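You operate a simulated robot arm through the tools that you are given. There is no shell and no other tool. Be economical: measure what you need, move in short steps, check, and stop when the job is done.

Carry out the task below with a simulated robot arm. There is one attempt and no reset: what you move stays moved.

Task
Swap the dark anode on the stud plate for the bright one.
Fine: old anode in the small red tray, wing nut back on and snug.

Only the result counts: the job must be done as asked and must still hold three seconds after the hand-in. Knocking over, shifting, dropping, spilling or breaking anything else fails it.

Robot
A 7-joint arm with a two-finger parallel gripper, fixed in place. Base frame: the origin is at the foot of the arm, x ahead of it, y to its left, z up; the work surface is at about z = 700. Units: mm, degrees, N and s.
With the tool pointing down near the work surface it reaches from about 140 to 660 mm from the base axis. Its first joint turns from -66.0 to 66.0 degrees. Payload 2.4 kg.
The TCP is the grasp point between the finger pads, 30 mm short of the fingertips. In the tool frame z runs along the fingers and y along their closing line. The gripper opens to 94 mm. The fingers are 28 mm wide and 10 mm thick; the gripper's body (50 by 96 mm) begins 55 mm behind the TCP.
Orientation is that of the tool frame in the base frame, as a unit quaternion [x, y, z, w]. With the fingers straight down and closing along the base's y, the tool's x points along the base's -x, its y along +y and its z along -z.

Tools
- The arm moves only by the tool move_arm. Its argument "targets" is a list of rows, each a list of 7 numbers: the turn, a rotation vector about the tool's x, y, z in units of 45 degrees (1.0 is 45 degrees), then the shift along the tool's x, y, z in units of 100 mm (1.0 is 100 mm), then the finger opening in m, from 0 to 0.094. In form: [[rx, ry, rz, tx, ty, tz, claw], ...]. A call has 1 to 10 rows; each row is the pose to reach, as a shift and turn from the pose commanded when the call began, along the tool's axes at that moment. A call with a number of a shift or a turn outside -1 to 1 is refused whole. A row lasts 0.2 s, in which the tool goes at most 50 mm and 8.6 degrees; a call with a longer step from one row to the next is refused whole, and so is a gripper value outside its range. Where a pose cannot be reached the arm comes as near as it can. A force on the tool above 80 N (or 10 N above the force at the start of the call, whichever is more), or a blocked arm, ends the call early, and 0.2 s more pass. The fingers move at their own pace (about 153 mm/s each) and stop on an object; they squeeze with about 41 N. The grip force told is the motor's: it shows also when the fingers shut on nothing. Time passes only in rows, and 0.2 s behind the last, so rows that repeat a pose let the fingers close. The reply holds the time, the measured pose of the TCP, the force on the tool along the base axes, the opening and the grip force, in the units named above and with some noise, with the torque about the TCP (base axes, N m) and any sound that the robot's microphone picked up, and new pictures: "show" is both (left out), scene, wrist or none.
- Cameras (640 x 400 px; columns grow to the right, rows downward): "scene" is fixed at [31.9, 474.4, 1432.9]; the picture's right is [-0.77, -0.63, 0.00], its down [-0.42, 0.51, -0.75] and it looks along [0.48, -0.58, -0.66] (base axes); focal length 331 px, centre (320, 200). "wrist" rides on the gripper at [76, 14, -102] in the tool frame; the picture's right is [-0.18, 0.98, 0.00], its down [-0.75, -0.14, -0.64] and it looks along [-0.63, -0.12, 0.77] (tool axes); focal length 243 px, centre (320, 200). There is no depth. A picture from a camera that has moved, and an enlarged one, comes with that camera's place and axes in the base frame and with its lens.
- close_up(camera, box): a new picture of the part [left, top, right, bottom] of that camera's present view, enlarged. It takes no simulated time.
- hand_in(): hands the job in; it is judged then, once.

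Go step by step. Nothing tells you positions but the pictures and the camera data: compare them with the known pose of the tool, close in by small moves and look again before you grip or let go. The budget is 120 turns and 200 pictures, counting those below and the enlarged ones. Unless the task says otherwise, let go and move clear before handing in, and close with one line.

The tools are called after ">>>" by a JSON object that holds its "fn" and its "kwargs". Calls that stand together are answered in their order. move_arm: Moves the arm, as the interface text tells. Its arguments: {"type":"object","properties":{"targets":{"type":"array","items":{"type":"array","items":{"type":"number"}}},"show":{"type":"string","enum":["both","scene","wrist","none"]}},"required":["targets"]} The other tools are called the same way: close_up (camera, box) takes an enlarged picture of a part of a camera's view; hand_in () hands the job in.

At the start:

```text
time: 0.0
eef_pos: [391.4, -126.3, 1008.0]
tcp_rot: [-0.001, 1.0, -0.001, 0.0]
contact_force: [-0.6, 0.0, 0.1]
wrist_torque: [0.0, -0.01, 0.01]
width: 94.0
gripper_force: 0.0
```

scene: 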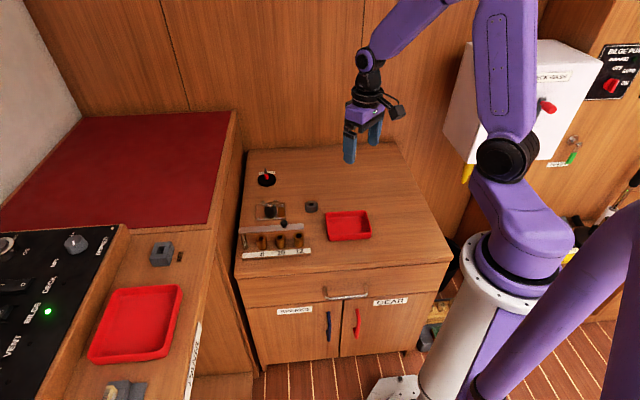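
wrist: 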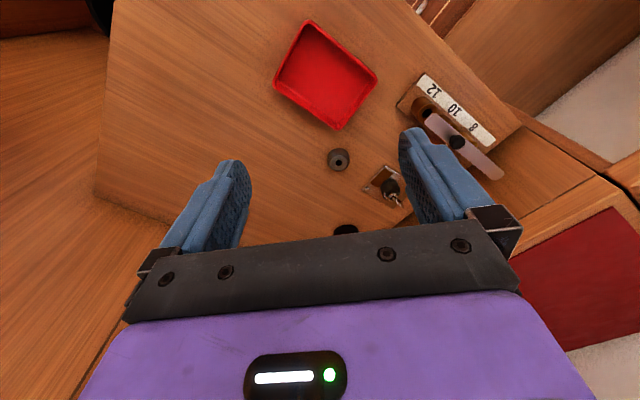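

I see a table with a stud plate, a loose anode, a red tray, and a socket rack. I'll look closer before moving.

>>> {"fn": "close_up", "kwargs": {"camera": "scene", "box": [220, 150, 400, 270]}}

>>> {"fn": "close_up", "kwargs": {"camera": "wrist", "box": [260, 60, 540, 240]}}

>>> {"fn": "close_up", "kwargs": {"camera": "scene", "box": [60, 220, 220, 400]}}

```text
3.33 times, centred on (310, 210) of scene
camera zoom: at [31.9, 474.4, 1432.9], right [-0.77, -0.63, 0.0], down [-0.42, 0.51, -0.75], along [0.48, -0.58, -0.66], focal length 1103 px, centre (353, 167)
```

zoom: 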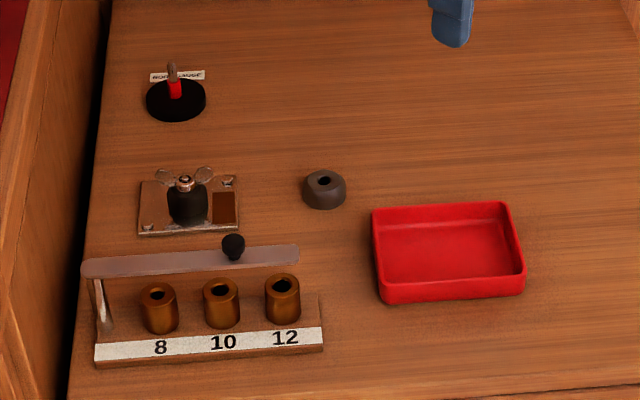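

```text
2.22 times, centred on (400, 150) of wrist
camera zoom: at [315.8, -111.4, 1110.8], right [0.18, 0.98, 0.0], down [0.75, -0.14, 0.64], along [0.63, -0.12, -0.77], focal length 539 px, centre (142, 311)
```

zoom: 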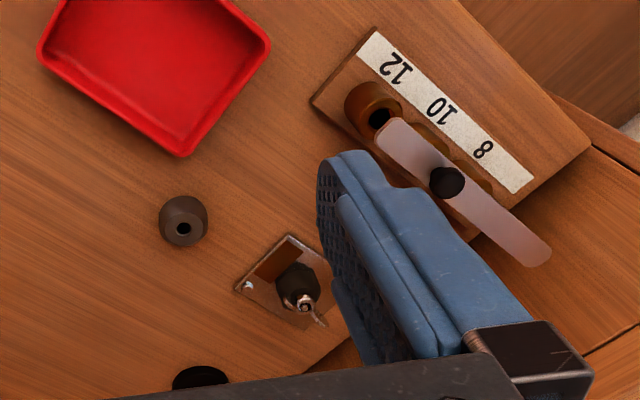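

```text
2.22 times, centred on (140, 310) of scene
camera zoom: at [31.9, 474.4, 1432.9], right [-0.77, -0.63, 0.0], down [-0.42, 0.51, -0.75], along [0.48, -0.58, -0.66], focal length 736 px, centre (720, -44)
```

zoom: 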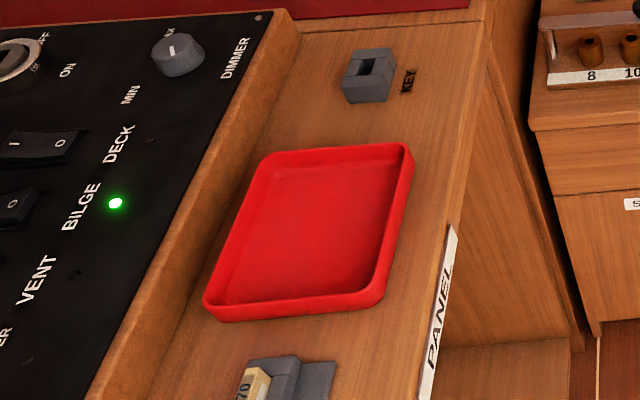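

The stud is around (635,-9), the loose anode around (554,-111), and the table tray around (421,-130). I'll move in for a better wrist view.

>>> {"fn": "move_arm", "kwargs": {"targets": [[0, 0, 0, -0.15, 0.25, 0.25, 0.094], [0, 0, 0, -0.3, 0.5, 0.5, 0.094], [0, 0, 0, -0.5, 0.75, 0.75, 0.094], [0, 0, 0, -0.7, 0.9, 1.0, 0.094], [0, 0, 0, -0.7, 0.9, 1.0, 0.094]]}}

>>> {"fn": "close_up", "kwargs": {"camera": "scene", "box": [430, 20, 640, 300]}}

```text
time: 1.2
eef_pos: [460.9, -35.5, 909.8]
tcp_rot: [0.0, 1.0, 0.0, 0.0]
contact_force: [1.3, 0.0, -0.4]
wrist_torque: [-0.02, 0.02, 0.0]
width: 94.0
gripper_force: 0.1
camera wrist: at [384.5, -21.3, 1011.2], right [0.18, 0.98, 0.0], down [0.75, -0.14, 0.64], along [0.63, -0.12, -0.77], focal length 243 px, centre (320, 200)
```

scene: 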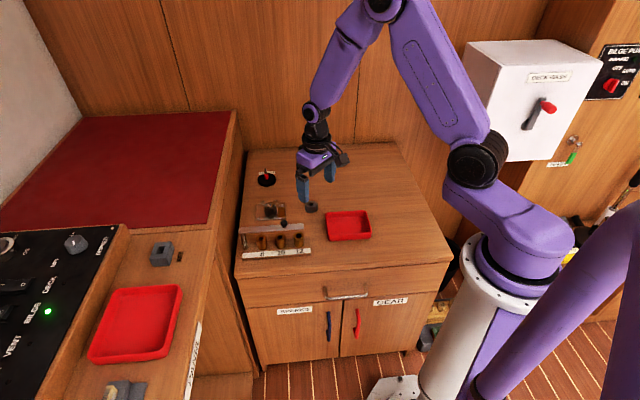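
wrist: 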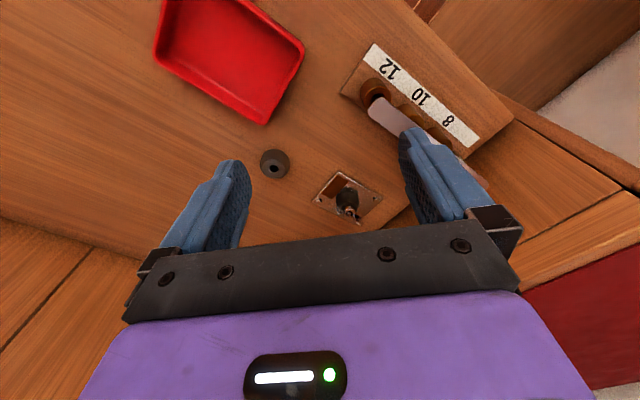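

```text
1.43 times, centred on (535, 160) of scene
camera zoom: at [31.9, 474.4, 1432.9], right [-0.77, -0.63, 0.0], down [-0.42, 0.51, -0.75], along [0.48, -0.58, -0.66], focal length 473 px, centre (13, 257)
```

zoom: 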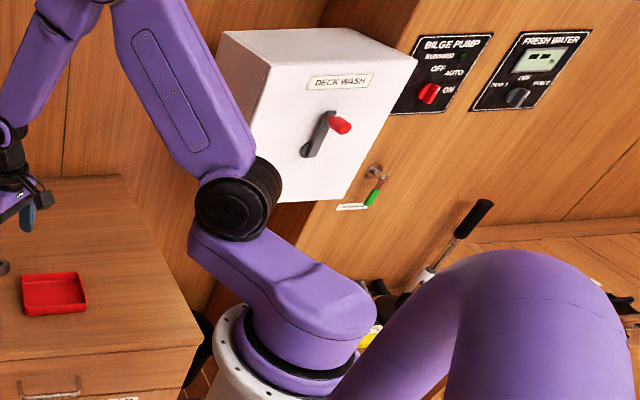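

The stud plate is visible between the fingers. I'll zoom in on it and on the loose anode.

>>> {"fn": "close_up", "kwargs": {"camera": "wrist", "box": [240, 130, 400, 230]}}

>>> {"fn": "close_up", "kwargs": {"camera": "scene", "box": [230, 160, 330, 260]}}

```text
4.00 times, centred on (320, 180) of wrist
camera zoom: at [384.5, -21.3, 1011.2], right [0.18, 0.98, 0.0], down [0.75, -0.14, 0.64], along [0.63, -0.12, -0.77], focal length 970 px, centre (320, 280)
```

zoom: 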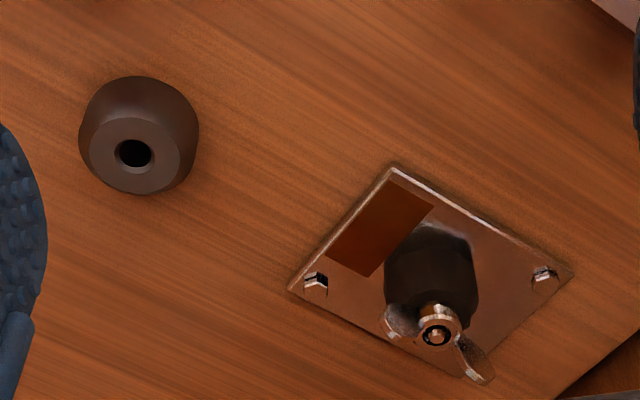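

```text
4.00 times, centred on (280, 210) of scene
camera zoom: at [31.9, 474.4, 1432.9], right [-0.77, -0.63, 0.0], down [-0.42, 0.51, -0.75], along [0.48, -0.58, -0.66], focal length 1324 px, centre (480, 160)
```

zoom: 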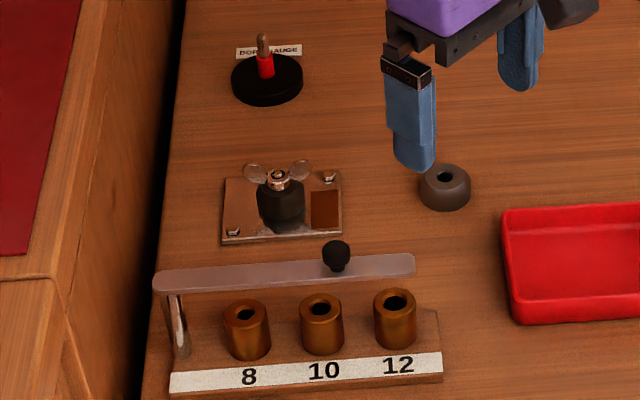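

The wing-nut top triangulates to about (648,-25,733), with its wings at about 43° in the base XY plane. I'll move over it, yawing so that the fingers close across the wings.

>>> {"fn": "move_arm", "kwargs": {"targets": [[0, 0, -0.16, -0.17, 0.02, 0.07, 0.094], [0, 0, -0.32, -0.34, 0.04, 0.14, 0.094], [0, 0, -0.48, -0.5, 0.06, 0.2, 0.094], [0, 0, -0.64, -0.67, 0.08, 0.27, 0.094], [0, 0, -0.8, -0.84, 0.1, 0.33, 0.094], [0, 0, -0.956, -1.0, 0.11, 0.4, 0.094]]}}

>>> {"fn": "close_up", "kwargs": {"camera": "wrist", "box": [220, 50, 420, 230]}}

```text
time: 2.6
eef_pos: [561.7, -26.8, 869.2]
tcp_rot: [-0.368, 0.93, 0.0, 0.0]
contact_force: [0.0, 0.6, 0.7]
wrist_torque: [0.0, -0.03, 0.0]
width: 94.0
gripper_force: 0.1
camera wrist: at [496.7, -67.9, 970.9], right [-0.54, 0.84, 0.0], down [0.65, 0.41, 0.64], along [0.54, 0.35, -0.77], focal length 243 px, centre (320, 200)
```

scene: 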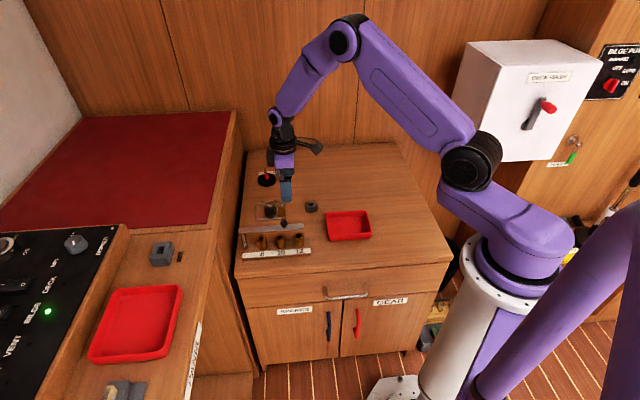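
wrist: 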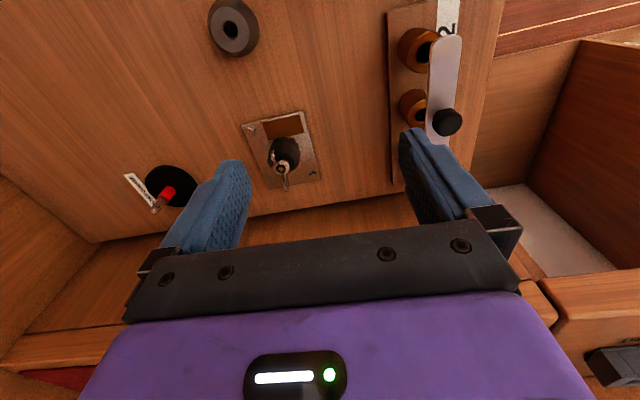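

```text
2.22 times, centred on (320, 140) of wrist
camera zoom: at [496.7, -67.9, 970.9], right [-0.54, 0.84, 0.0], down [0.65, 0.41, 0.64], along [0.54, 0.35, -0.77], focal length 539 px, centre (320, 333)
```

zoom: 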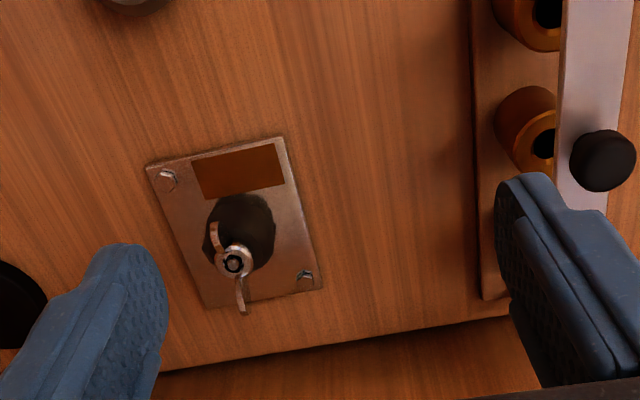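

The nut refines to about (647.5,-23.5) with wings at 42°, which matches the tool yaw. I'll come in above it with the fingers narrowed.

>>> {"fn": "move_arm", "kwargs": {"targets": [[0, 0, 0, -0.16, -0.14, 0.1, 0.07], [0, 0, 0, -0.32, -0.28, 0.2, 0.05], [0, 0, 0, -0.48, -0.42, 0.4, 0.05], [0, 0, 0, -0.648, -0.564, 0.6, 0.05], [0, 0, 0, -0.648, -0.564, 0.72, 0.05], [0, 0, 0, -0.648, -0.564, 0.72, 0.05]]}}

>>> {"fn": "close_up", "kwargs": {"camera": "wrist", "box": [220, 50, 420, 230]}}

>>> {"fn": "close_up", "kwargs": {"camera": "scene", "box": [230, 160, 330, 240]}}

```text
time: 4.0
eef_pos: [646.9, -22.0, 795.2]
tcp_rot: [-0.367, 0.93, -0.001, 0.0]
contact_force: [0.0, 0.3, -0.3]
wrist_torque: [-0.01, 0.02, 0.02]
width: 50.0
gripper_force: 0.0
camera wrist: at [581.3, -63.8, 897.3], right [-0.54, 0.84, 0.0], down [0.65, 0.41, 0.64], along [0.54, 0.34, -0.77], focal length 243 px, centre (320, 200)
```

scene: 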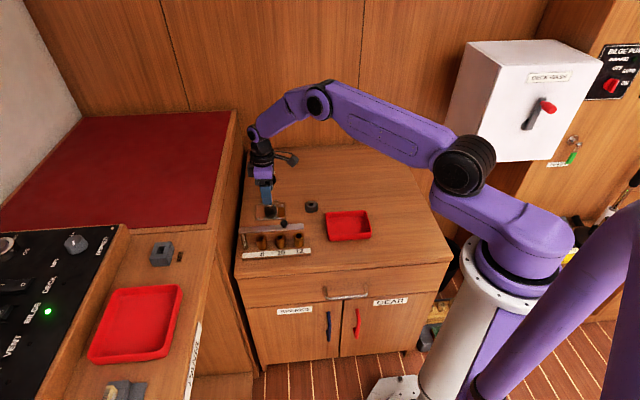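
wrist: 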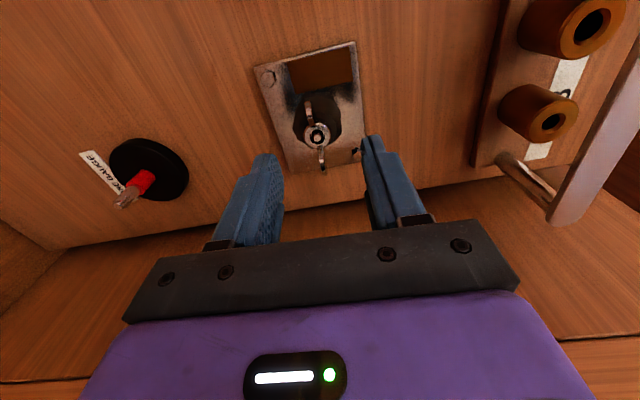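

```text
2.22 times, centred on (320, 140) of wrist
camera zoom: at [581.3, -63.8, 897.3], right [-0.54, 0.84, 0.0], down [0.65, 0.41, 0.64], along [0.54, 0.34, -0.77], focal length 539 px, centre (320, 333)
```

zoom: 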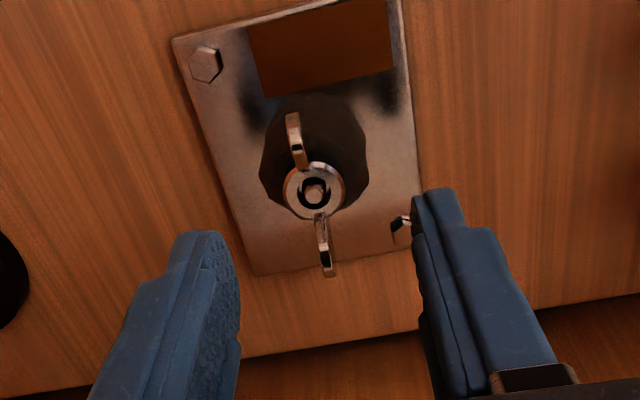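

```text
5.00 times, centred on (280, 200) of scene
camera zoom: at [31.9, 474.4, 1432.9], right [-0.77, -0.63, 0.0], down [-0.42, 0.51, -0.75], along [0.48, -0.58, -0.66], focal length 1655 px, centre (520, 200)
```

zoom: 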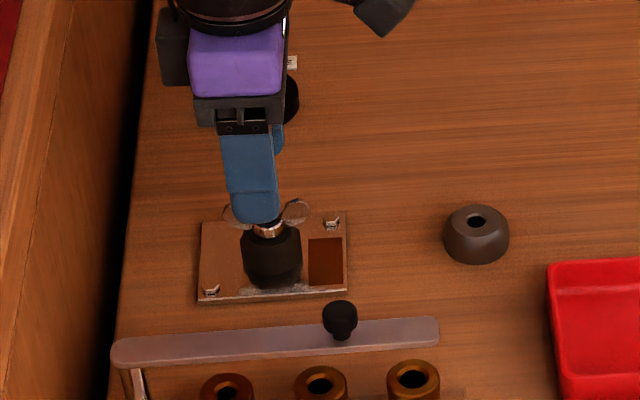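

The fingers straddle the nut. I'll lower until the tips reach about z=730, then close on the wings.

>>> {"fn": "move_arm", "kwargs": {"targets": [[0, 0, 0, 0.02, -0.016, 0.15, 0.05], [0, 0, 0, 0.02, -0.016, 0.3, 0.05], [0, 0, 0, 0.02, -0.016, 0.35, 0.05], [0, 0, 0, 0.02, -0.016, 0.35, 0.03], [0, 0, 0, 0.02, -0.016, 0.35, 0.0], [0, 0, 0, 0.02, -0.016, 0.35, 0.0], [0, 0, 0, 0.02, -0.016, 0.35, 0.0]], "show": "wrist"}}

>>> {"fn": "close_up", "kwargs": {"camera": "scene", "box": [245, 180, 305, 228]}}

>>> {"fn": "close_up", "kwargs": {"camera": "wrist", "box": [260, 50, 380, 230]}}

```text
time: 5.6
eef_pos: [648.5, -25.2, 762.4]
tcp_rot: [-0.366, 0.931, 0.0, 0.0]
contact_force: [0.7, 0.0, -3.4]
wrist_torque: [-0.05, -0.08, 0.13]
width: 16.1
gripper_force: 40.7
camera wrist: at [581.8, -65.8, 863.7], right [-0.54, 0.84, 0.0], down [0.65, 0.41, 0.64], along [0.54, 0.34, -0.77], focal length 243 px, centre (320, 200)
```

wrist: 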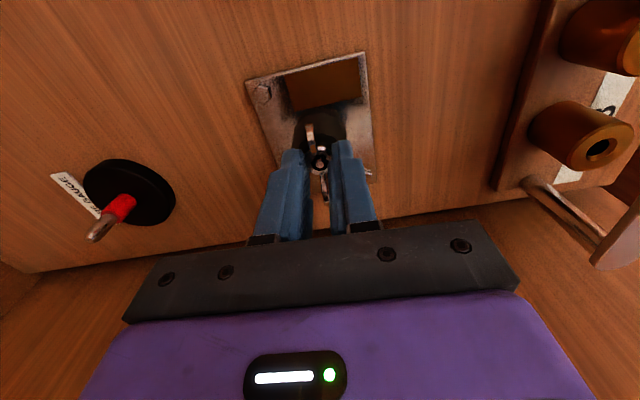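

```text
8.33 times, centred on (275, 204) of scene
camera zoom: at [32.0, 474.4, 1432.9], right [-0.77, -0.63, 0.0], down [-0.42, 0.51, -0.75], along [0.48, -0.58, -0.66], focal length 2758 px, centre (695, 167)
```

zoom: 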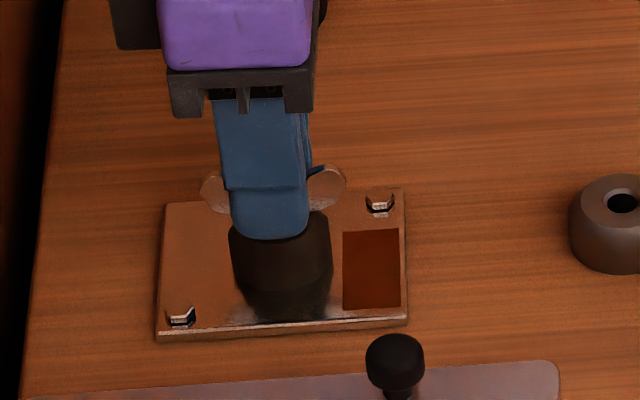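

```text
2.22 times, centred on (320, 140) of wrist
camera zoom: at [581.8, -65.8, 863.7], right [-0.54, 0.84, 0.0], down [0.65, 0.41, 0.64], along [0.54, 0.34, -0.77], focal length 539 px, centre (320, 333)
```

zoom: 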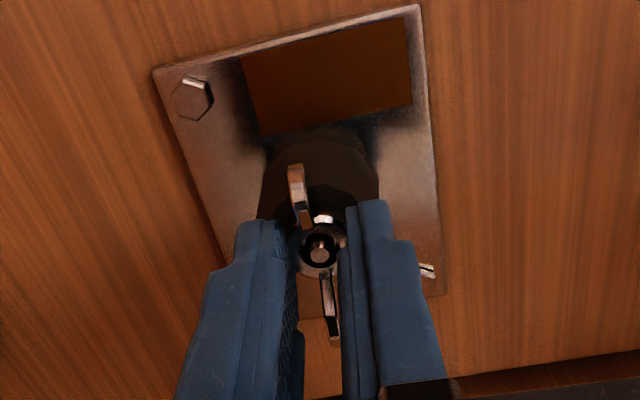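

I'm gripping the 16 mm hub. Now I'll unscrew it, counterclockwise from above, by 45°.

>>> {"fn": "move_arm", "kwargs": {"targets": [[0, 0, -0.167, 0, 0, 0, 0.0], [0, 0, -0.333, 0, 0, 0, 0.0], [0, 0, -0.5, 0, 0, 0, 0.0], [0, 0, -0.667, 0, 0, 0, 0.0], [0, 0, -0.833, 0, 0, 0, 0.0], [0, 0, -1.0, 0, 0, 0, 0.0], [0, 0, -1.0, 0, 0, 0, 0.0]], "show": "wrist"}}

>>> {"fn": "close_up", "kwargs": {"camera": "wrist", "box": [240, 50, 400, 230]}}

```text
time: 7.2
eef_pos: [647.1, -24.8, 763.3]
tcp_rot: [-0.696, 0.718, 0.0, -0.001]
contact_force: [-8.9, -3.5, 3.7]
wrist_torque: [-0.08, 0.24, -0.02]
width: 16.1
gripper_force: 41.1
camera wrist: at [630.4, -99.8, 863.9], right [-0.98, 0.22, 0.0], down [0.17, 0.75, 0.64], along [0.14, 0.63, -0.77], focal length 243 px, centre (320, 200)
```

wrist: 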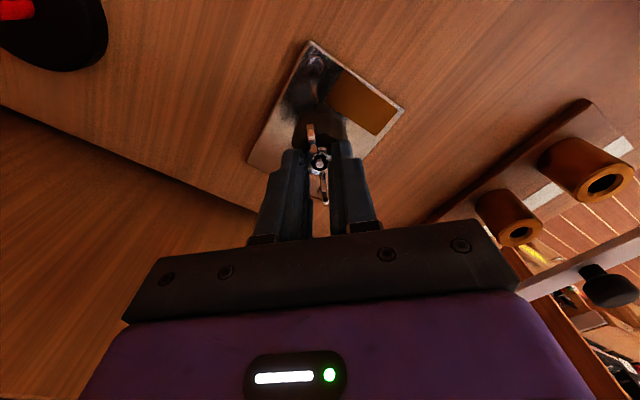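

```text
2.22 times, centred on (320, 140) of wrist
camera zoom: at [630.4, -99.8, 863.9], right [-0.98, 0.22, 0.0], down [0.17, 0.75, 0.64], along [0.14, 0.63, -0.77], focal length 539 px, centre (320, 333)
```

zoom: 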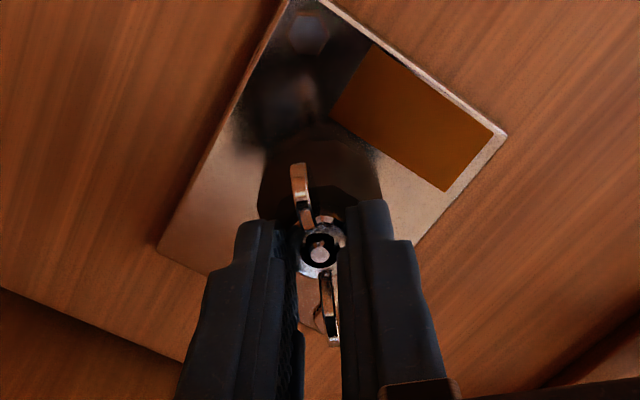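

The nut turned with the gripper. I'll keep going.

>>> {"fn": "move_arm", "kwargs": {"targets": [[0, 0, -0.167, 0, 0, 0, 0.0], [0, 0, -0.333, 0, 0, 0, 0.0], [0, 0, -0.5, 0, 0, 0, 0.0], [0, 0, -0.667, 0, 0, 0, 0.0], [0, 0, -0.833, 0, 0, 0, 0.0], [0, 0, -1.0, 0, 0, 0, 0.0], [0, 0, -1.0, 0, 0, 0, 0.0]], "show": "none"}}

```text
time: 8.8
eef_pos: [647.0, -24.2, 762.1]
tcp_rot: [0.917, -0.398, -0.002, -0.001]
contact_force: [-15.0, -0.9, 10.2]
wrist_torque: [-0.07, 0.38, -0.06]
width: 16.1
gripper_force: 41.1
```

>>> {"fn": "move_arm", "kwargs": {"targets": [[0, 0, -0.167, -0.01, 0.01, -0.005, 0.0], [0, 0, -0.333, -0.01, 0.01, -0.01, 0.0], [0, 0, -0.5, -0.01, 0.01, -0.01, 0.0], [0, 0, -0.667, -0.01, 0.01, -0.01, 0.0], [0, 0, -0.833, -0.01, 0.01, -0.015, 0.0], [0, 0, -1.0, -0.01, 0.01, -0.015, 0.0], [0, 0, -1.0, -0.01, 0.01, -0.015, 0.0]], "show": "wrist"}}

```text
time: 10.4
eef_pos: [641.9, -25.1, 757.5]
tcp_rot: [1.0, -0.017, -0.008, 0.002]
contact_force: [-1.8, 8.8, -27.1]
wrist_torque: [0.31, 0.2, 0.05]
width: 16.7
gripper_force: 41.0
camera wrist: at [718.6, -40.7, 858.6], right [-0.22, -0.98, 0.01], down [-0.74, 0.17, 0.65], along [-0.64, 0.14, -0.76], focal length 243 px, centre (320, 200)
```

wrist: 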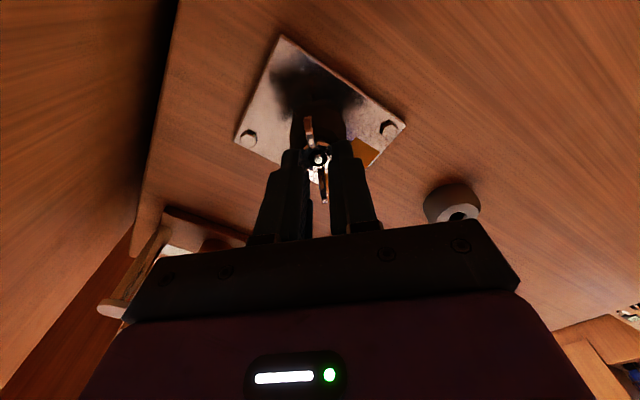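

>>> {"fn": "close_up", "kwargs": {"camera": "wrist", "box": [240, 50, 400, 230]}}

>>> {"fn": "close_up", "kwargs": {"camera": "scene", "box": [225, 160, 325, 240]}}

```text
2.22 times, centred on (320, 140) of wrist
camera zoom: at [718.6, -40.7, 858.6], right [-0.22, -0.98, 0.01], down [-0.74, 0.17, 0.65], along [-0.64, 0.14, -0.76], focal length 539 px, centre (320, 333)
```

zoom: 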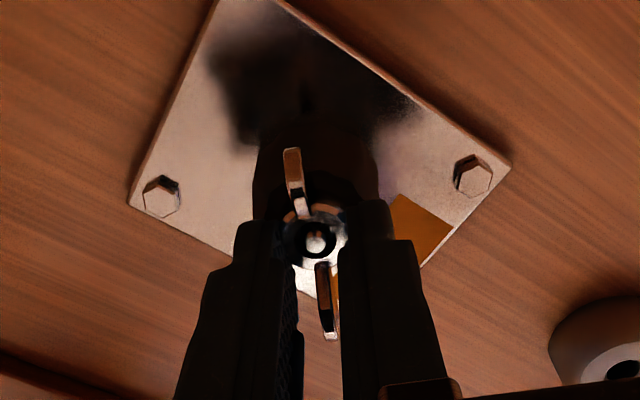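

```text
5.00 times, centred on (275, 200) of scene
camera zoom: at [32.5, 474.5, 1432.9], right [-0.77, -0.63, 0.0], down [-0.42, 0.51, -0.75], along [0.47, -0.58, -0.66], focal length 1655 px, centre (545, 200)
```

zoom: 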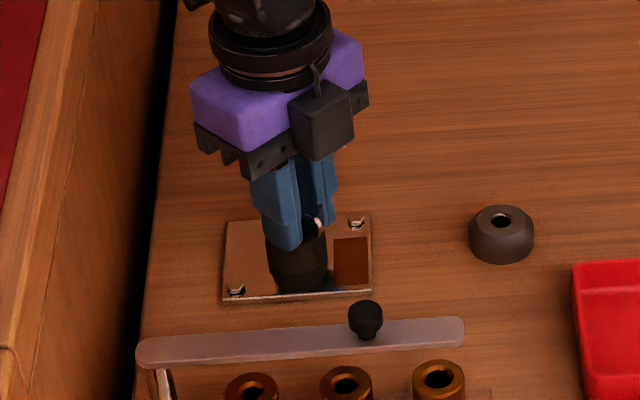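

The nut has turned 135° and is still on the stud, and the wrist seems near a limit. I'll release, rise and rewind.

>>> {"fn": "move_arm", "kwargs": {"targets": [[0, 0, 0, 0, 0, 0, 0.03], [0, 0, 0, 0, 0, 0, 0.06], [0, 0, 0.0, 0, 0, -0.25, 0.06], [0, 0, 0.16, 0, 0, -0.4, 0.06], [0, 0, 0.33, 0, 0, -0.4, 0.06], [0, 0, 0.5, 0, 0, -0.4, 0.06], [0, 0, 0.67, 0, 0, -0.4, 0.06], [0, 0, 0.84, 0, 0, -0.4, 0.06], [0, 0, 1.0, 0, 0, -0.4, 0.06]], "show": "both"}}

>>> {"fn": "close_up", "kwargs": {"camera": "wrist", "box": [220, 50, 420, 230]}}

>>> {"fn": "close_up", "kwargs": {"camera": "scene", "box": [245, 180, 305, 228]}}

```text
time: 12.4
eef_pos: [645.9, -23.9, 804.0]
tcp_rot: [0.917, -0.4, 0.0, 0.0]
contact_force: [-0.4, -0.4, -0.2]
wrist_torque: [0.03, 0.02, -0.01]
width: 59.9
gripper_force: 0.0
camera wrist: at [687.3, -89.8, 905.5], right [-0.85, -0.53, 0.0], down [-0.41, 0.65, 0.64], along [-0.34, 0.54, -0.77], focal length 243 px, centre (320, 200)
```

scene: 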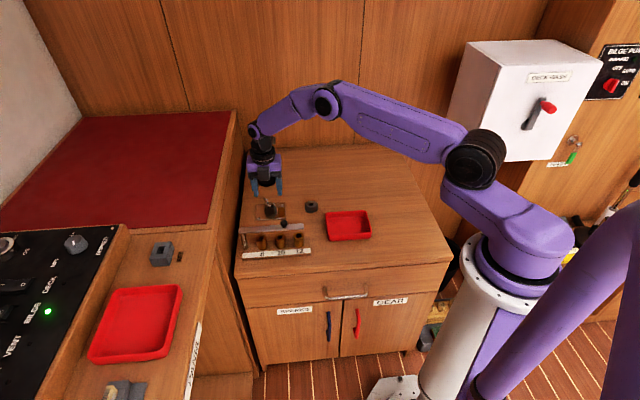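
wrist: 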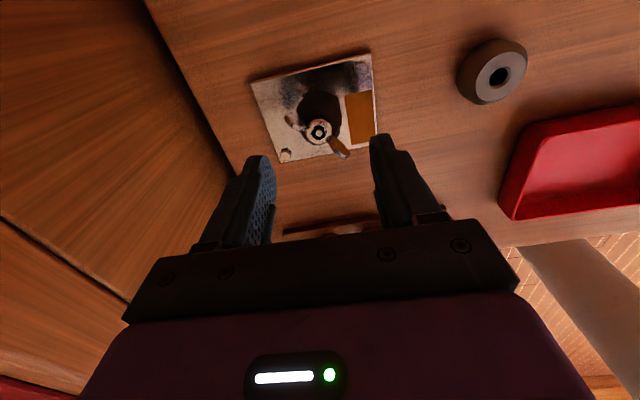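

```text
2.22 times, centred on (320, 140) of wrist
camera zoom: at [687.3, -89.8, 905.5], right [-0.85, -0.53, 0.0], down [-0.41, 0.65, 0.64], along [-0.34, 0.54, -0.77], focal length 539 px, centre (320, 333)
```

zoom: 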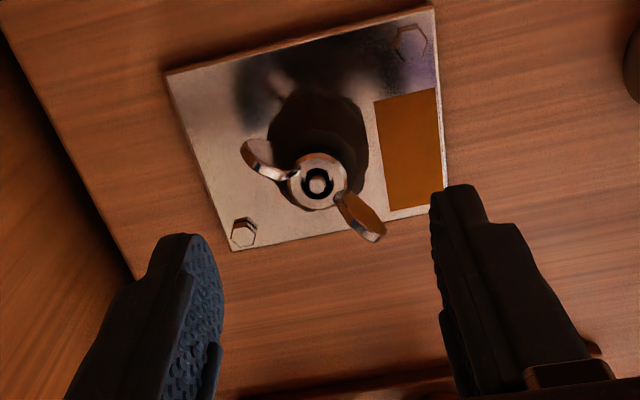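

```text
8.33 times, centred on (275, 204) of scene
camera zoom: at [31.9, 474.4, 1432.9], right [-0.77, -0.63, 0.0], down [-0.42, 0.51, -0.75], along [0.48, -0.58, -0.66], focal length 2758 px, centre (695, 167)
```

zoom: 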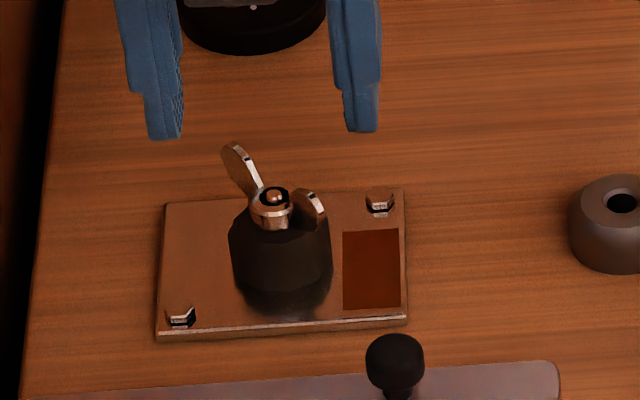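

The view is clear: the wings slope up and now lie along ±x. The nut turns freely, so I'll close the fingers into a stick and sweep the near-side wing round in half-turn strokes. First I'll stage beside the nut.

>>> {"fn": "move_arm", "kwargs": {"targets": [[0, 0, 0.16, -0.04, -0.02, 0, 0.03], [0, 0, 0.33, -0.08, -0.04, 0, 0.0], [0, 0, 0.5, -0.12, -0.06, 0, 0.0], [0, 0, 0.67, -0.16, -0.08, 0, 0.0], [0, 0, 0.84, -0.2, -0.1, 0, 0.0], [0, 0, 1.0, -0.237, -0.112, 0, 0.0], [0, 0, 1.0, -0.237, -0.112, 0.2, 0.0], [0, 0, 1.0, -0.237, -0.112, 0.4, 0.0], [0, 0, 1.0, -0.237, -0.112, 0.4, 0.0]], "show": "wrist"}}

>>> {"fn": "close_up", "kwargs": {"camera": "wrist", "box": [220, 50, 420, 230]}}

>>> {"fn": "close_up", "kwargs": {"camera": "scene", "box": [245, 180, 305, 228]}}

```text
time: 14.4
eef_pos: [639.2, 1.2, 763.0]
tcp_rot: [-0.695, 0.719, 0.0, 0.0]
contact_force: [0.4, -0.1, 0.7]
wrist_torque: [-0.01, 0.01, -0.02]
width: 0.0
gripper_force: 32.3
camera wrist: at [622.6, -74.6, 865.6], right [-0.98, 0.22, 0.0], down [0.17, 0.75, 0.64], along [0.14, 0.63, -0.77], focal length 243 px, centre (320, 200)
```

wrist: 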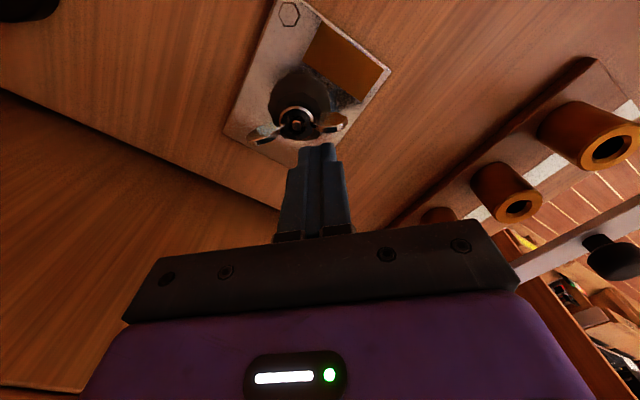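

```text
2.22 times, centred on (320, 140) of wrist
camera zoom: at [622.6, -74.6, 865.6], right [-0.98, 0.22, 0.0], down [0.17, 0.75, 0.64], along [0.14, 0.63, -0.77], focal length 539 px, centre (320, 333)
```

zoom: 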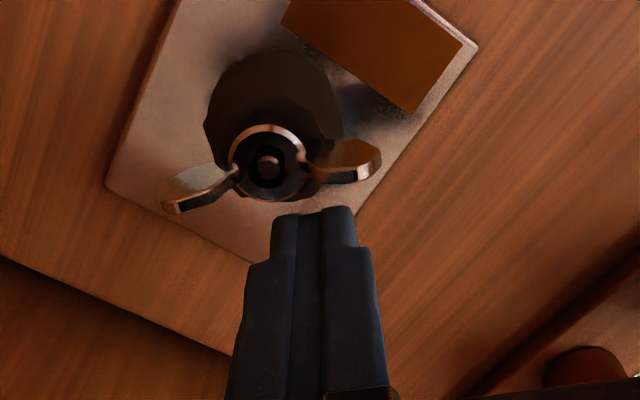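

```text
8.33 times, centred on (275, 204) of scene
camera zoom: at [31.9, 474.4, 1432.9], right [-0.77, -0.63, 0.0], down [-0.42, 0.51, -0.75], along [0.48, -0.58, -0.66], focal length 2758 px, centre (695, 167)
```

zoom: 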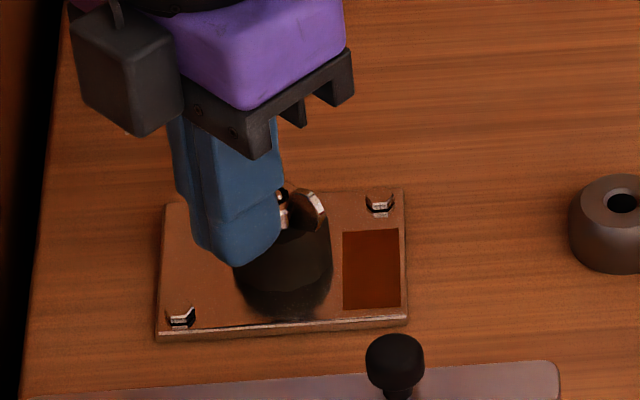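

The stick sits beside the −x wing. I'll do a CCW sweep around the near side.

>>> {"fn": "move_arm", "kwargs": {"targets": [[0, 0, 0, 0.056, 0.082, 0, 0.0], [0, 0, 0, 0.13, 0.14, 0, 0.0], [0, 0, 0, 0.219, 0.169, 0, 0.0], [0, 0, 0, 0.313, 0.165, 0, 0.0], [0, 0, 0, 0.4, 0.13, 0, 0.0], [0, 0, 0, 0.47, 0.068, 0, 0.0], [0, 0, 0, 0.514, -0.016, 0, 0.0], [0, 0, 0, 0.527, -0.085, 0, 0.0]], "show": "wrist"}}

>>> {"fn": "close_up", "kwargs": {"camera": "scene", "box": [245, 180, 305, 228]}}

```text
time: 16.2
eef_pos: [644.9, -52.9, 763.6]
tcp_rot: [-0.695, 0.719, 0.0, 0.0]
contact_force: [-0.1, -0.3, 0.7]
wrist_torque: [-0.01, -0.02, 0.01]
width: 0.0
gripper_force: 32.8
camera wrist: at [628.0, -127.4, 866.0], right [-0.98, 0.22, 0.0], down [0.17, 0.75, 0.64], along [0.14, 0.63, -0.77], focal length 243 px, centre (320, 200)
```

wrist: 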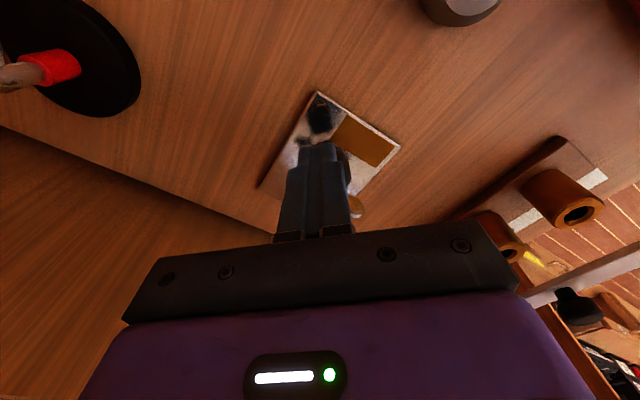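

```text
8.33 times, centred on (275, 204) of scene
camera zoom: at [31.9, 474.4, 1432.9], right [-0.77, -0.63, 0.0], down [-0.42, 0.51, -0.75], along [0.48, -0.58, -0.66], focal length 2758 px, centre (695, 167)
```

zoom: 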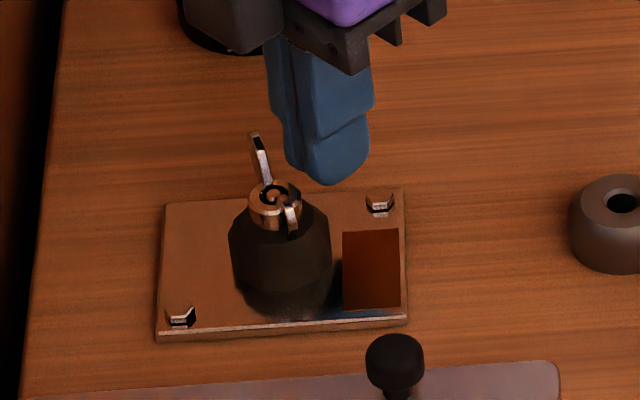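

The nut spun to about 120/300° and has visibly risen. I'll return to the start side, raised, to inspect the height.

>>> {"fn": "move_arm", "kwargs": {"targets": [[0, 0, 0, 0, 0, -0.3, 0.0], [0, 0, 0, 0, 0.2, -0.4, 0.0], [0, 0, 0, -0.2, 0.2, -0.4, 0.0], [0, 0, 0, -0.4, 0.2, -0.4, 0.0], [0, 0, 0, -0.55, 0.0, -0.4, 0.0], [0, 0, 0, -0.55, 0.0, -0.4, 0.0]], "show": "wrist"}}

>>> {"fn": "close_up", "kwargs": {"camera": "wrist", "box": [260, 60, 380, 160]}}

>>> {"fn": "close_up", "kwargs": {"camera": "scene", "box": [255, 185, 291, 213]}}

```text
time: 17.6
eef_pos: [646.0, 4.4, 803.8]
tcp_rot: [-0.694, 0.72, 0.0, 0.0]
contact_force: [0.2, -0.3, 0.5]
wrist_torque: [0.01, 0.01, 0.01]
width: 0.1
gripper_force: 32.9
camera wrist: at [629.0, -71.4, 905.8], right [-0.98, 0.22, 0.0], down [0.17, 0.75, 0.64], along [0.14, 0.63, -0.77], focal length 243 px, centre (320, 200)
```

wrist: 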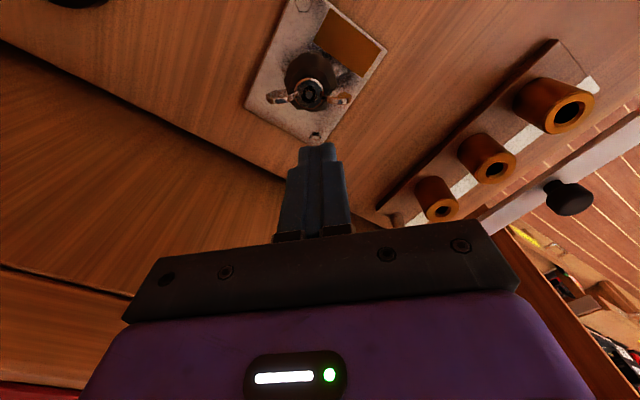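

```text
4.00 times, centred on (320, 110) of wrist
camera zoom: at [629.0, -71.4, 905.8], right [-0.98, 0.22, 0.0], down [0.17, 0.75, 0.64], along [0.14, 0.63, -0.77], focal length 970 px, centre (320, 560)
```

zoom: 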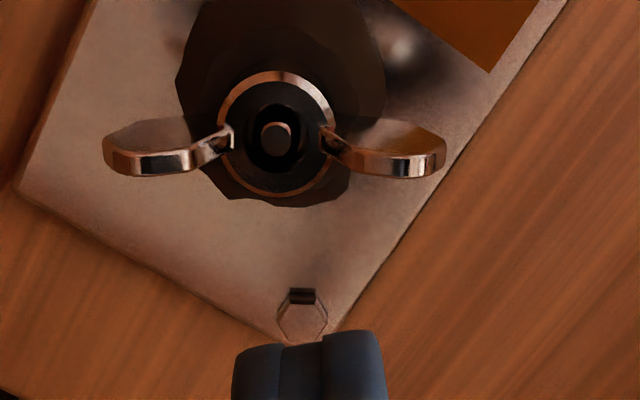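

```text
14.29 times, centred on (273, 199) of scene
camera zoom: at [31.9, 474.4, 1432.9], right [-0.77, -0.63, 0.0], down [-0.42, 0.51, -0.75], along [0.48, -0.58, -0.66], focal length 4729 px, centre (991, 214)
```

zoom: 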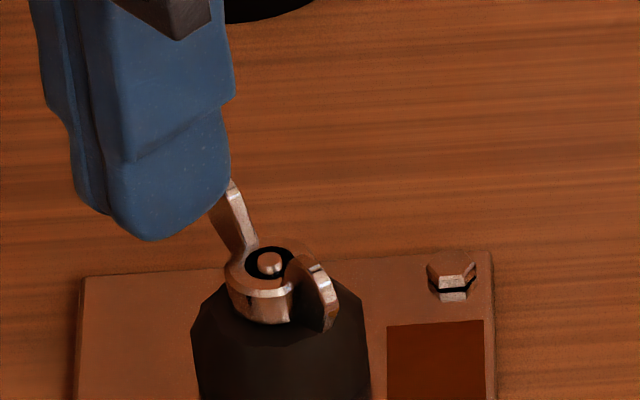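

The nut is free-spinning and its wings are back along ±x. I'll rewind the wrist to yaw 0 above the nut, grip it, and test whether it lifts.

>>> {"fn": "move_arm", "kwargs": {"targets": [[0, 0, 0.16, 0.05, 0, 0, 0.03], [0, 0, 0.33, 0.1, 0, 0, 0.06], [0, 0, 0.5, 0.15, -0.01, 0, 0.06], [0, 0, 0.67, 0.2, -0.02, 0, 0.06], [0, 0, 0.84, 0.25, -0.03, 0, 0.06], [0, 0, 1.0, 0.29, -0.03, 0, 0.06]], "show": "none"}}

>>> {"fn": "move_arm", "kwargs": {"targets": [[0, 0, 0.16, 0, 0, 0, 0.06], [0, 0, 0.33, 0, 0, 0, 0.06], [0, 0, 0.5, 0, 0, 0, 0.06], [0, 0, 0.67, 0, 0, 0, 0.06], [0, 0, 0.84, 0, 0, 0, 0.06], [0, 0, 0.956, 0, 0, 0, 0.06], [0, 0, 0.956, 0, 0, 0, 0.06]], "show": "wrist"}}

>>> {"fn": "close_up", "kwargs": {"camera": "wrist", "box": [240, 50, 400, 190]}}

>>> {"fn": "close_up", "kwargs": {"camera": "scene", "box": [255, 185, 291, 213]}}

```text
time: 19.0
eef_pos: [648.8, -26.5, 804.1]
tcp_rot: [-0.366, 0.93, 0.0, 0.001]
contact_force: [0.7, -0.2, 0.0]
wrist_torque: [-0.02, -0.01, 0.02]
width: 60.0
gripper_force: 0.0
```

```text
time: 20.6
eef_pos: [648.0, -25.8, 803.8]
tcp_rot: [0.0, 1.0, 0.0, 0.0]
contact_force: [0.0, -0.2, -0.1]
wrist_torque: [0.01, 0.0, -0.02]
width: 59.8
gripper_force: 0.1
camera wrist: at [572.3, -11.9, 905.0], right [0.19, 0.98, 0.0], down [0.75, -0.14, 0.64], along [0.63, -0.12, -0.77], focal length 243 px, centre (320, 200)
```

wrist: 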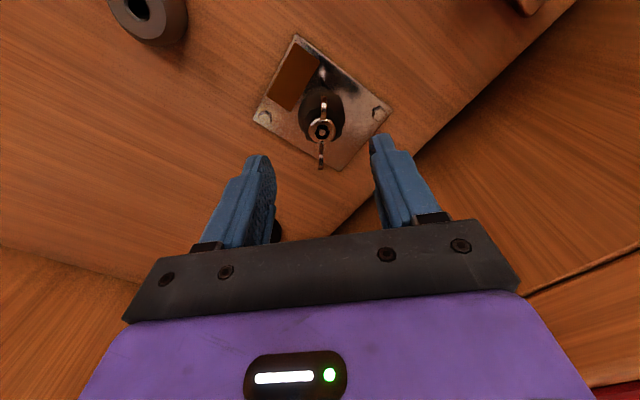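

```text
2.86 times, centred on (320, 120) of wrist
camera zoom: at [572.3, -11.9, 905.0], right [0.19, 0.98, 0.0], down [0.75, -0.14, 0.64], along [0.63, -0.12, -0.77], focal length 693 px, centre (320, 429)
```

zoom: 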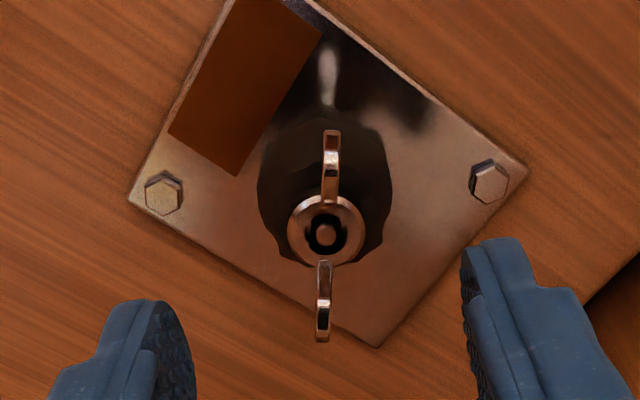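

```text
14.29 times, centred on (273, 199) of scene
camera zoom: at [31.9, 474.4, 1432.9], right [-0.77, -0.63, 0.0], down [-0.42, 0.51, -0.75], along [0.48, -0.58, -0.66], focal length 4729 px, centre (991, 214)
```

zoom: 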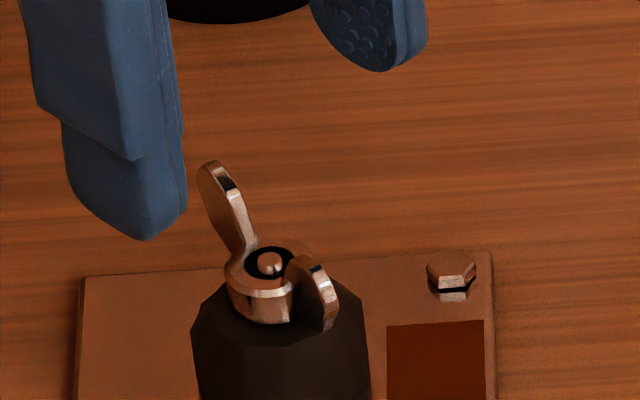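

>>> {"fn": "move_arm", "kwargs": {"targets": [[0, 0, 0, 0.015, 0.01, 0.2, 0.06], [0, 0, 0, 0.015, 0.01, 0.4, 0.05], [0, 0, 0, 0.015, 0.01, 0.41, 0.03], [0, 0, 0, 0.015, 0.01, 0.41, 0.0], [0, 0, 0, 0.015, 0.01, 0.41, 0.0], [0, 0, 0, 0.015, 0.01, 0.41, 0.0]], "show": "none"}}

>>> {"fn": "move_arm", "kwargs": {"targets": [[0, 0, 0, 0, 0, -0.02, 0.0], [0, 0, 0, 0, 0, -0.05, 0.0], [0, 0, 0, 0, 0, -0.05, 0.0]], "show": "wrist"}}

>>> {"fn": "close_up", "kwargs": {"camera": "scene", "box": [255, 185, 291, 213]}}

```text
time: 22.0
eef_pos: [646.2, -25.0, 762.0]
tcp_rot: [0.0, 1.0, 0.0, -0.001]
contact_force: [0.6, -1.0, -0.9]
wrist_torque: [-0.08, -0.03, -0.01]
width: 16.1
gripper_force: 40.7
```

```text
time: 22.8
eef_pos: [646.8, -24.9, 764.4]
tcp_rot: [-0.001, 1.0, 0.0, -0.003]
contact_force: [2.8, 0.6, -25.2]
wrist_torque: [-0.02, -0.16, 0.02]
width: 16.2
gripper_force: 40.5
camera wrist: at [570.3, -10.2, 867.3], right [0.18, 0.98, 0.0], down [0.76, -0.14, 0.64], along [0.63, -0.12, -0.77], focal length 243 px, centre (320, 200)
```

wrist: 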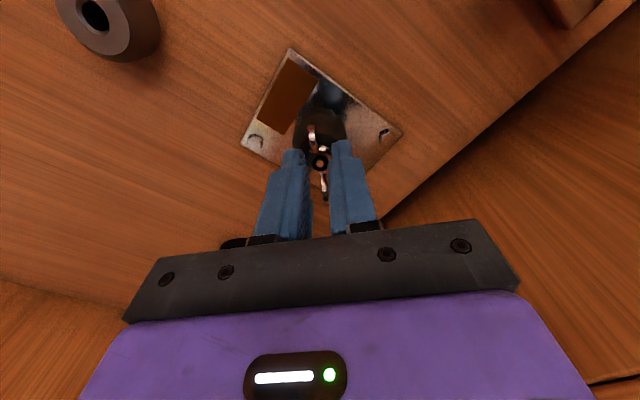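

```text
14.29 times, centred on (273, 199) of scene
camera zoom: at [32.5, 474.4, 1432.9], right [-0.77, -0.63, 0.0], down [-0.42, 0.51, -0.75], along [0.47, -0.58, -0.66], focal length 4729 px, centre (991, 214)
```

zoom: 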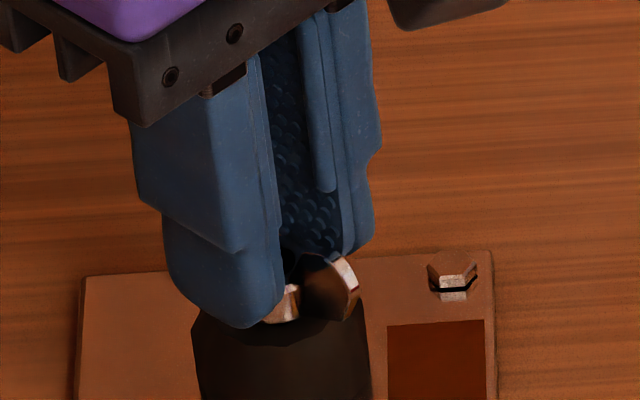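

It's still threaded (25 N resistance), so I'll ease off and keep unscrewing with the grip.

>>> {"fn": "move_arm", "kwargs": {"targets": [[0, 0, -0.167, 0, 0, 0.04, 0.0], [0, 0, -0.333, 0, 0, 0.04, 0.0], [0, 0, -0.5, 0, 0, 0.04, 0.0], [0, 0, -0.667, 0, 0, 0.04, 0.0], [0, 0, -0.833, 0, 0, 0.04, 0.0], [0, 0, -1.0, 0, 0, 0.04, 0.0], [0, 0, -1.0, 0, 0, 0.04, 0.0]], "show": "none"}}

>>> {"fn": "move_arm", "kwargs": {"targets": [[0, 0, -0.167, 0, 0, 0, 0.0], [0, 0, -0.333, 0, 0, 0, 0.0], [0, 0, -0.5, 0, 0, 0, 0.0], [0, 0, -0.667, 0, 0, 0, 0.0], [0, 0, -0.833, 0, 0, 0, 0.0], [0, 0, -1.0, 0, 0, 0, 0.0], [0, 0, -1.0, 0, 0, 0, 0.0]], "show": "none"}}

>>> {"fn": "move_arm", "kwargs": {"targets": [[0, 0, -0.167, 0, 0, 0, 0.0], [0, 0, -0.333, 0, 0, 0, 0.0], [0, 0, -0.5, 0, 0, 0, 0.0], [0, 0, -0.667, 0, 0, 0, 0.0], [0, 0, -0.833, 0, 0, 0, 0.0], [0, 0, -1.0, 0, 0, 0, 0.0], [0, 0, -1.0, 0, 0, 0, 0.0]], "show": "scene"}}

>>> {"fn": "close_up", "kwargs": {"camera": "scene", "box": [255, 185, 291, 213]}}

```text
time: 24.4
eef_pos: [647.1, -24.0, 765.9]
tcp_rot: [-0.383, 0.924, 0.001, -0.002]
contact_force: [-17.3, 2.7, 22.4]
wrist_torque: [-0.11, 0.71, 0.0]
width: 16.3
gripper_force: 40.7
```

```text
time: 26.0
eef_pos: [647.8, -25.6, 765.6]
tcp_rot: [0.707, -0.707, 0.001, 0.0]
contact_force: [-9.0, 4.9, 22.2]
wrist_torque: [0.16, 0.31, 0.03]
width: 16.2
gripper_force: 41.5
```

```text
time: 27.6
eef_pos: [647.2, -24.2, 765.2]
tcp_rot: [0.924, -0.382, 0.001, 0.0]
contact_force: [-4.7, 6.7, 22.9]
wrist_torque: [0.3, 0.22, 0.0]
width: 16.2
gripper_force: 41.4
```

scene: 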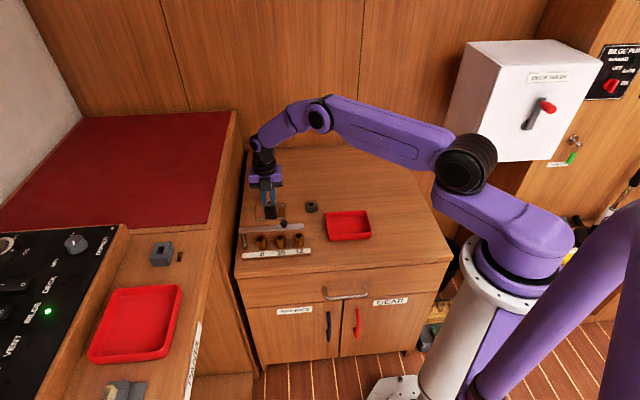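

```text
14.29 times, centred on (273, 199) of scene
camera zoom: at [31.3, 474.6, 1432.9], right [-0.77, -0.63, 0.0], down [-0.42, 0.51, -0.75], along [0.48, -0.58, -0.66], focal length 4729 px, centre (991, 214)
```

zoom: 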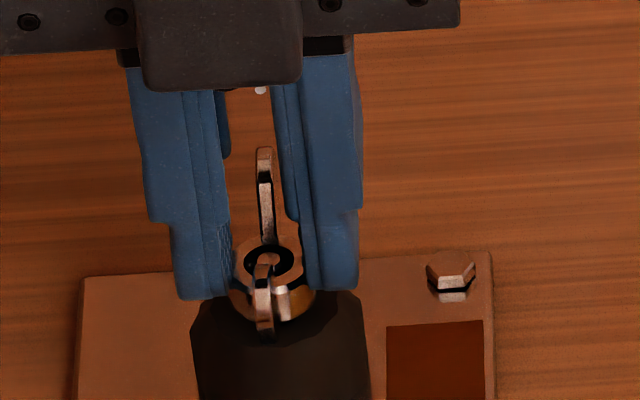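

Rotation continues smoothly. I'll relieve the down-push and turn another 45° with a slight upward pull.

>>> {"fn": "move_arm", "kwargs": {"targets": [[0, 0, 0, 0, 0, -0.025, 0.0], [0, 0, -0.167, 0, 0, -0.035, 0.0], [0, 0, -0.333, 0, 0, -0.04, 0.0], [0, 0, -0.5, 0, 0, -0.04, 0.0], [0, 0, -0.667, 0, 0, -0.04, 0.0], [0, 0, -0.833, 0, 0, -0.04, 0.0], [0, 0, -0.95, 0, 0, -0.04, 0.0], [0, 0, -0.95, 0, 0, -0.04, 0.0]], "show": "none"}}

>>> {"fn": "close_up", "kwargs": {"camera": "scene", "box": [255, 185, 291, 213]}}

>>> {"fn": "close_up", "kwargs": {"camera": "wrist", "box": [260, 80, 380, 200]}}

```text
time: 29.4
eef_pos: [646.5, -24.4, 765.0]
tcp_rot: [1.0, -0.018, -0.003, 0.0]
contact_force: [7.4, 14.6, -19.1]
wrist_torque: [0.46, 0.55, 0.05]
width: 16.2
gripper_force: 41.3
```

```text
14.29 times, centred on (273, 199) of scene
camera zoom: at [32.5, 474.6, 1432.8], right [-0.77, -0.63, 0.0], down [-0.42, 0.51, -0.75], along [0.47, -0.58, -0.66], focal length 4729 px, centre (991, 214)
```

zoom: 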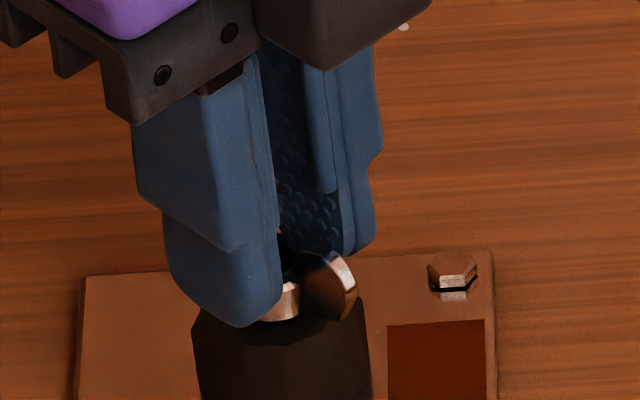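

```text
3.33 times, centred on (320, 140) of wrist
camera zoom: at [722.0, -41.5, 866.7], right [-0.22, -0.98, 0.0], down [-0.74, 0.17, 0.65], along [-0.63, 0.14, -0.76], focal length 809 px, centre (320, 400)
```

zoom: 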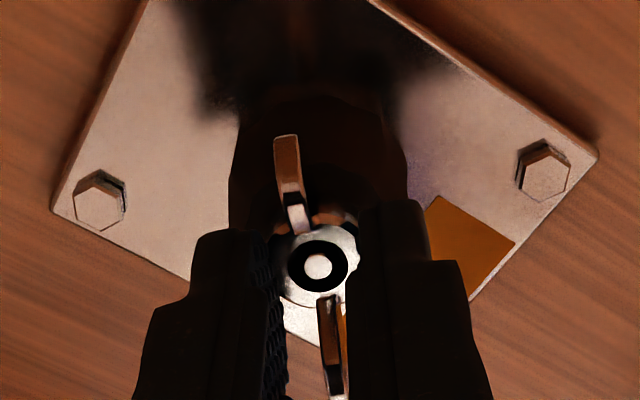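

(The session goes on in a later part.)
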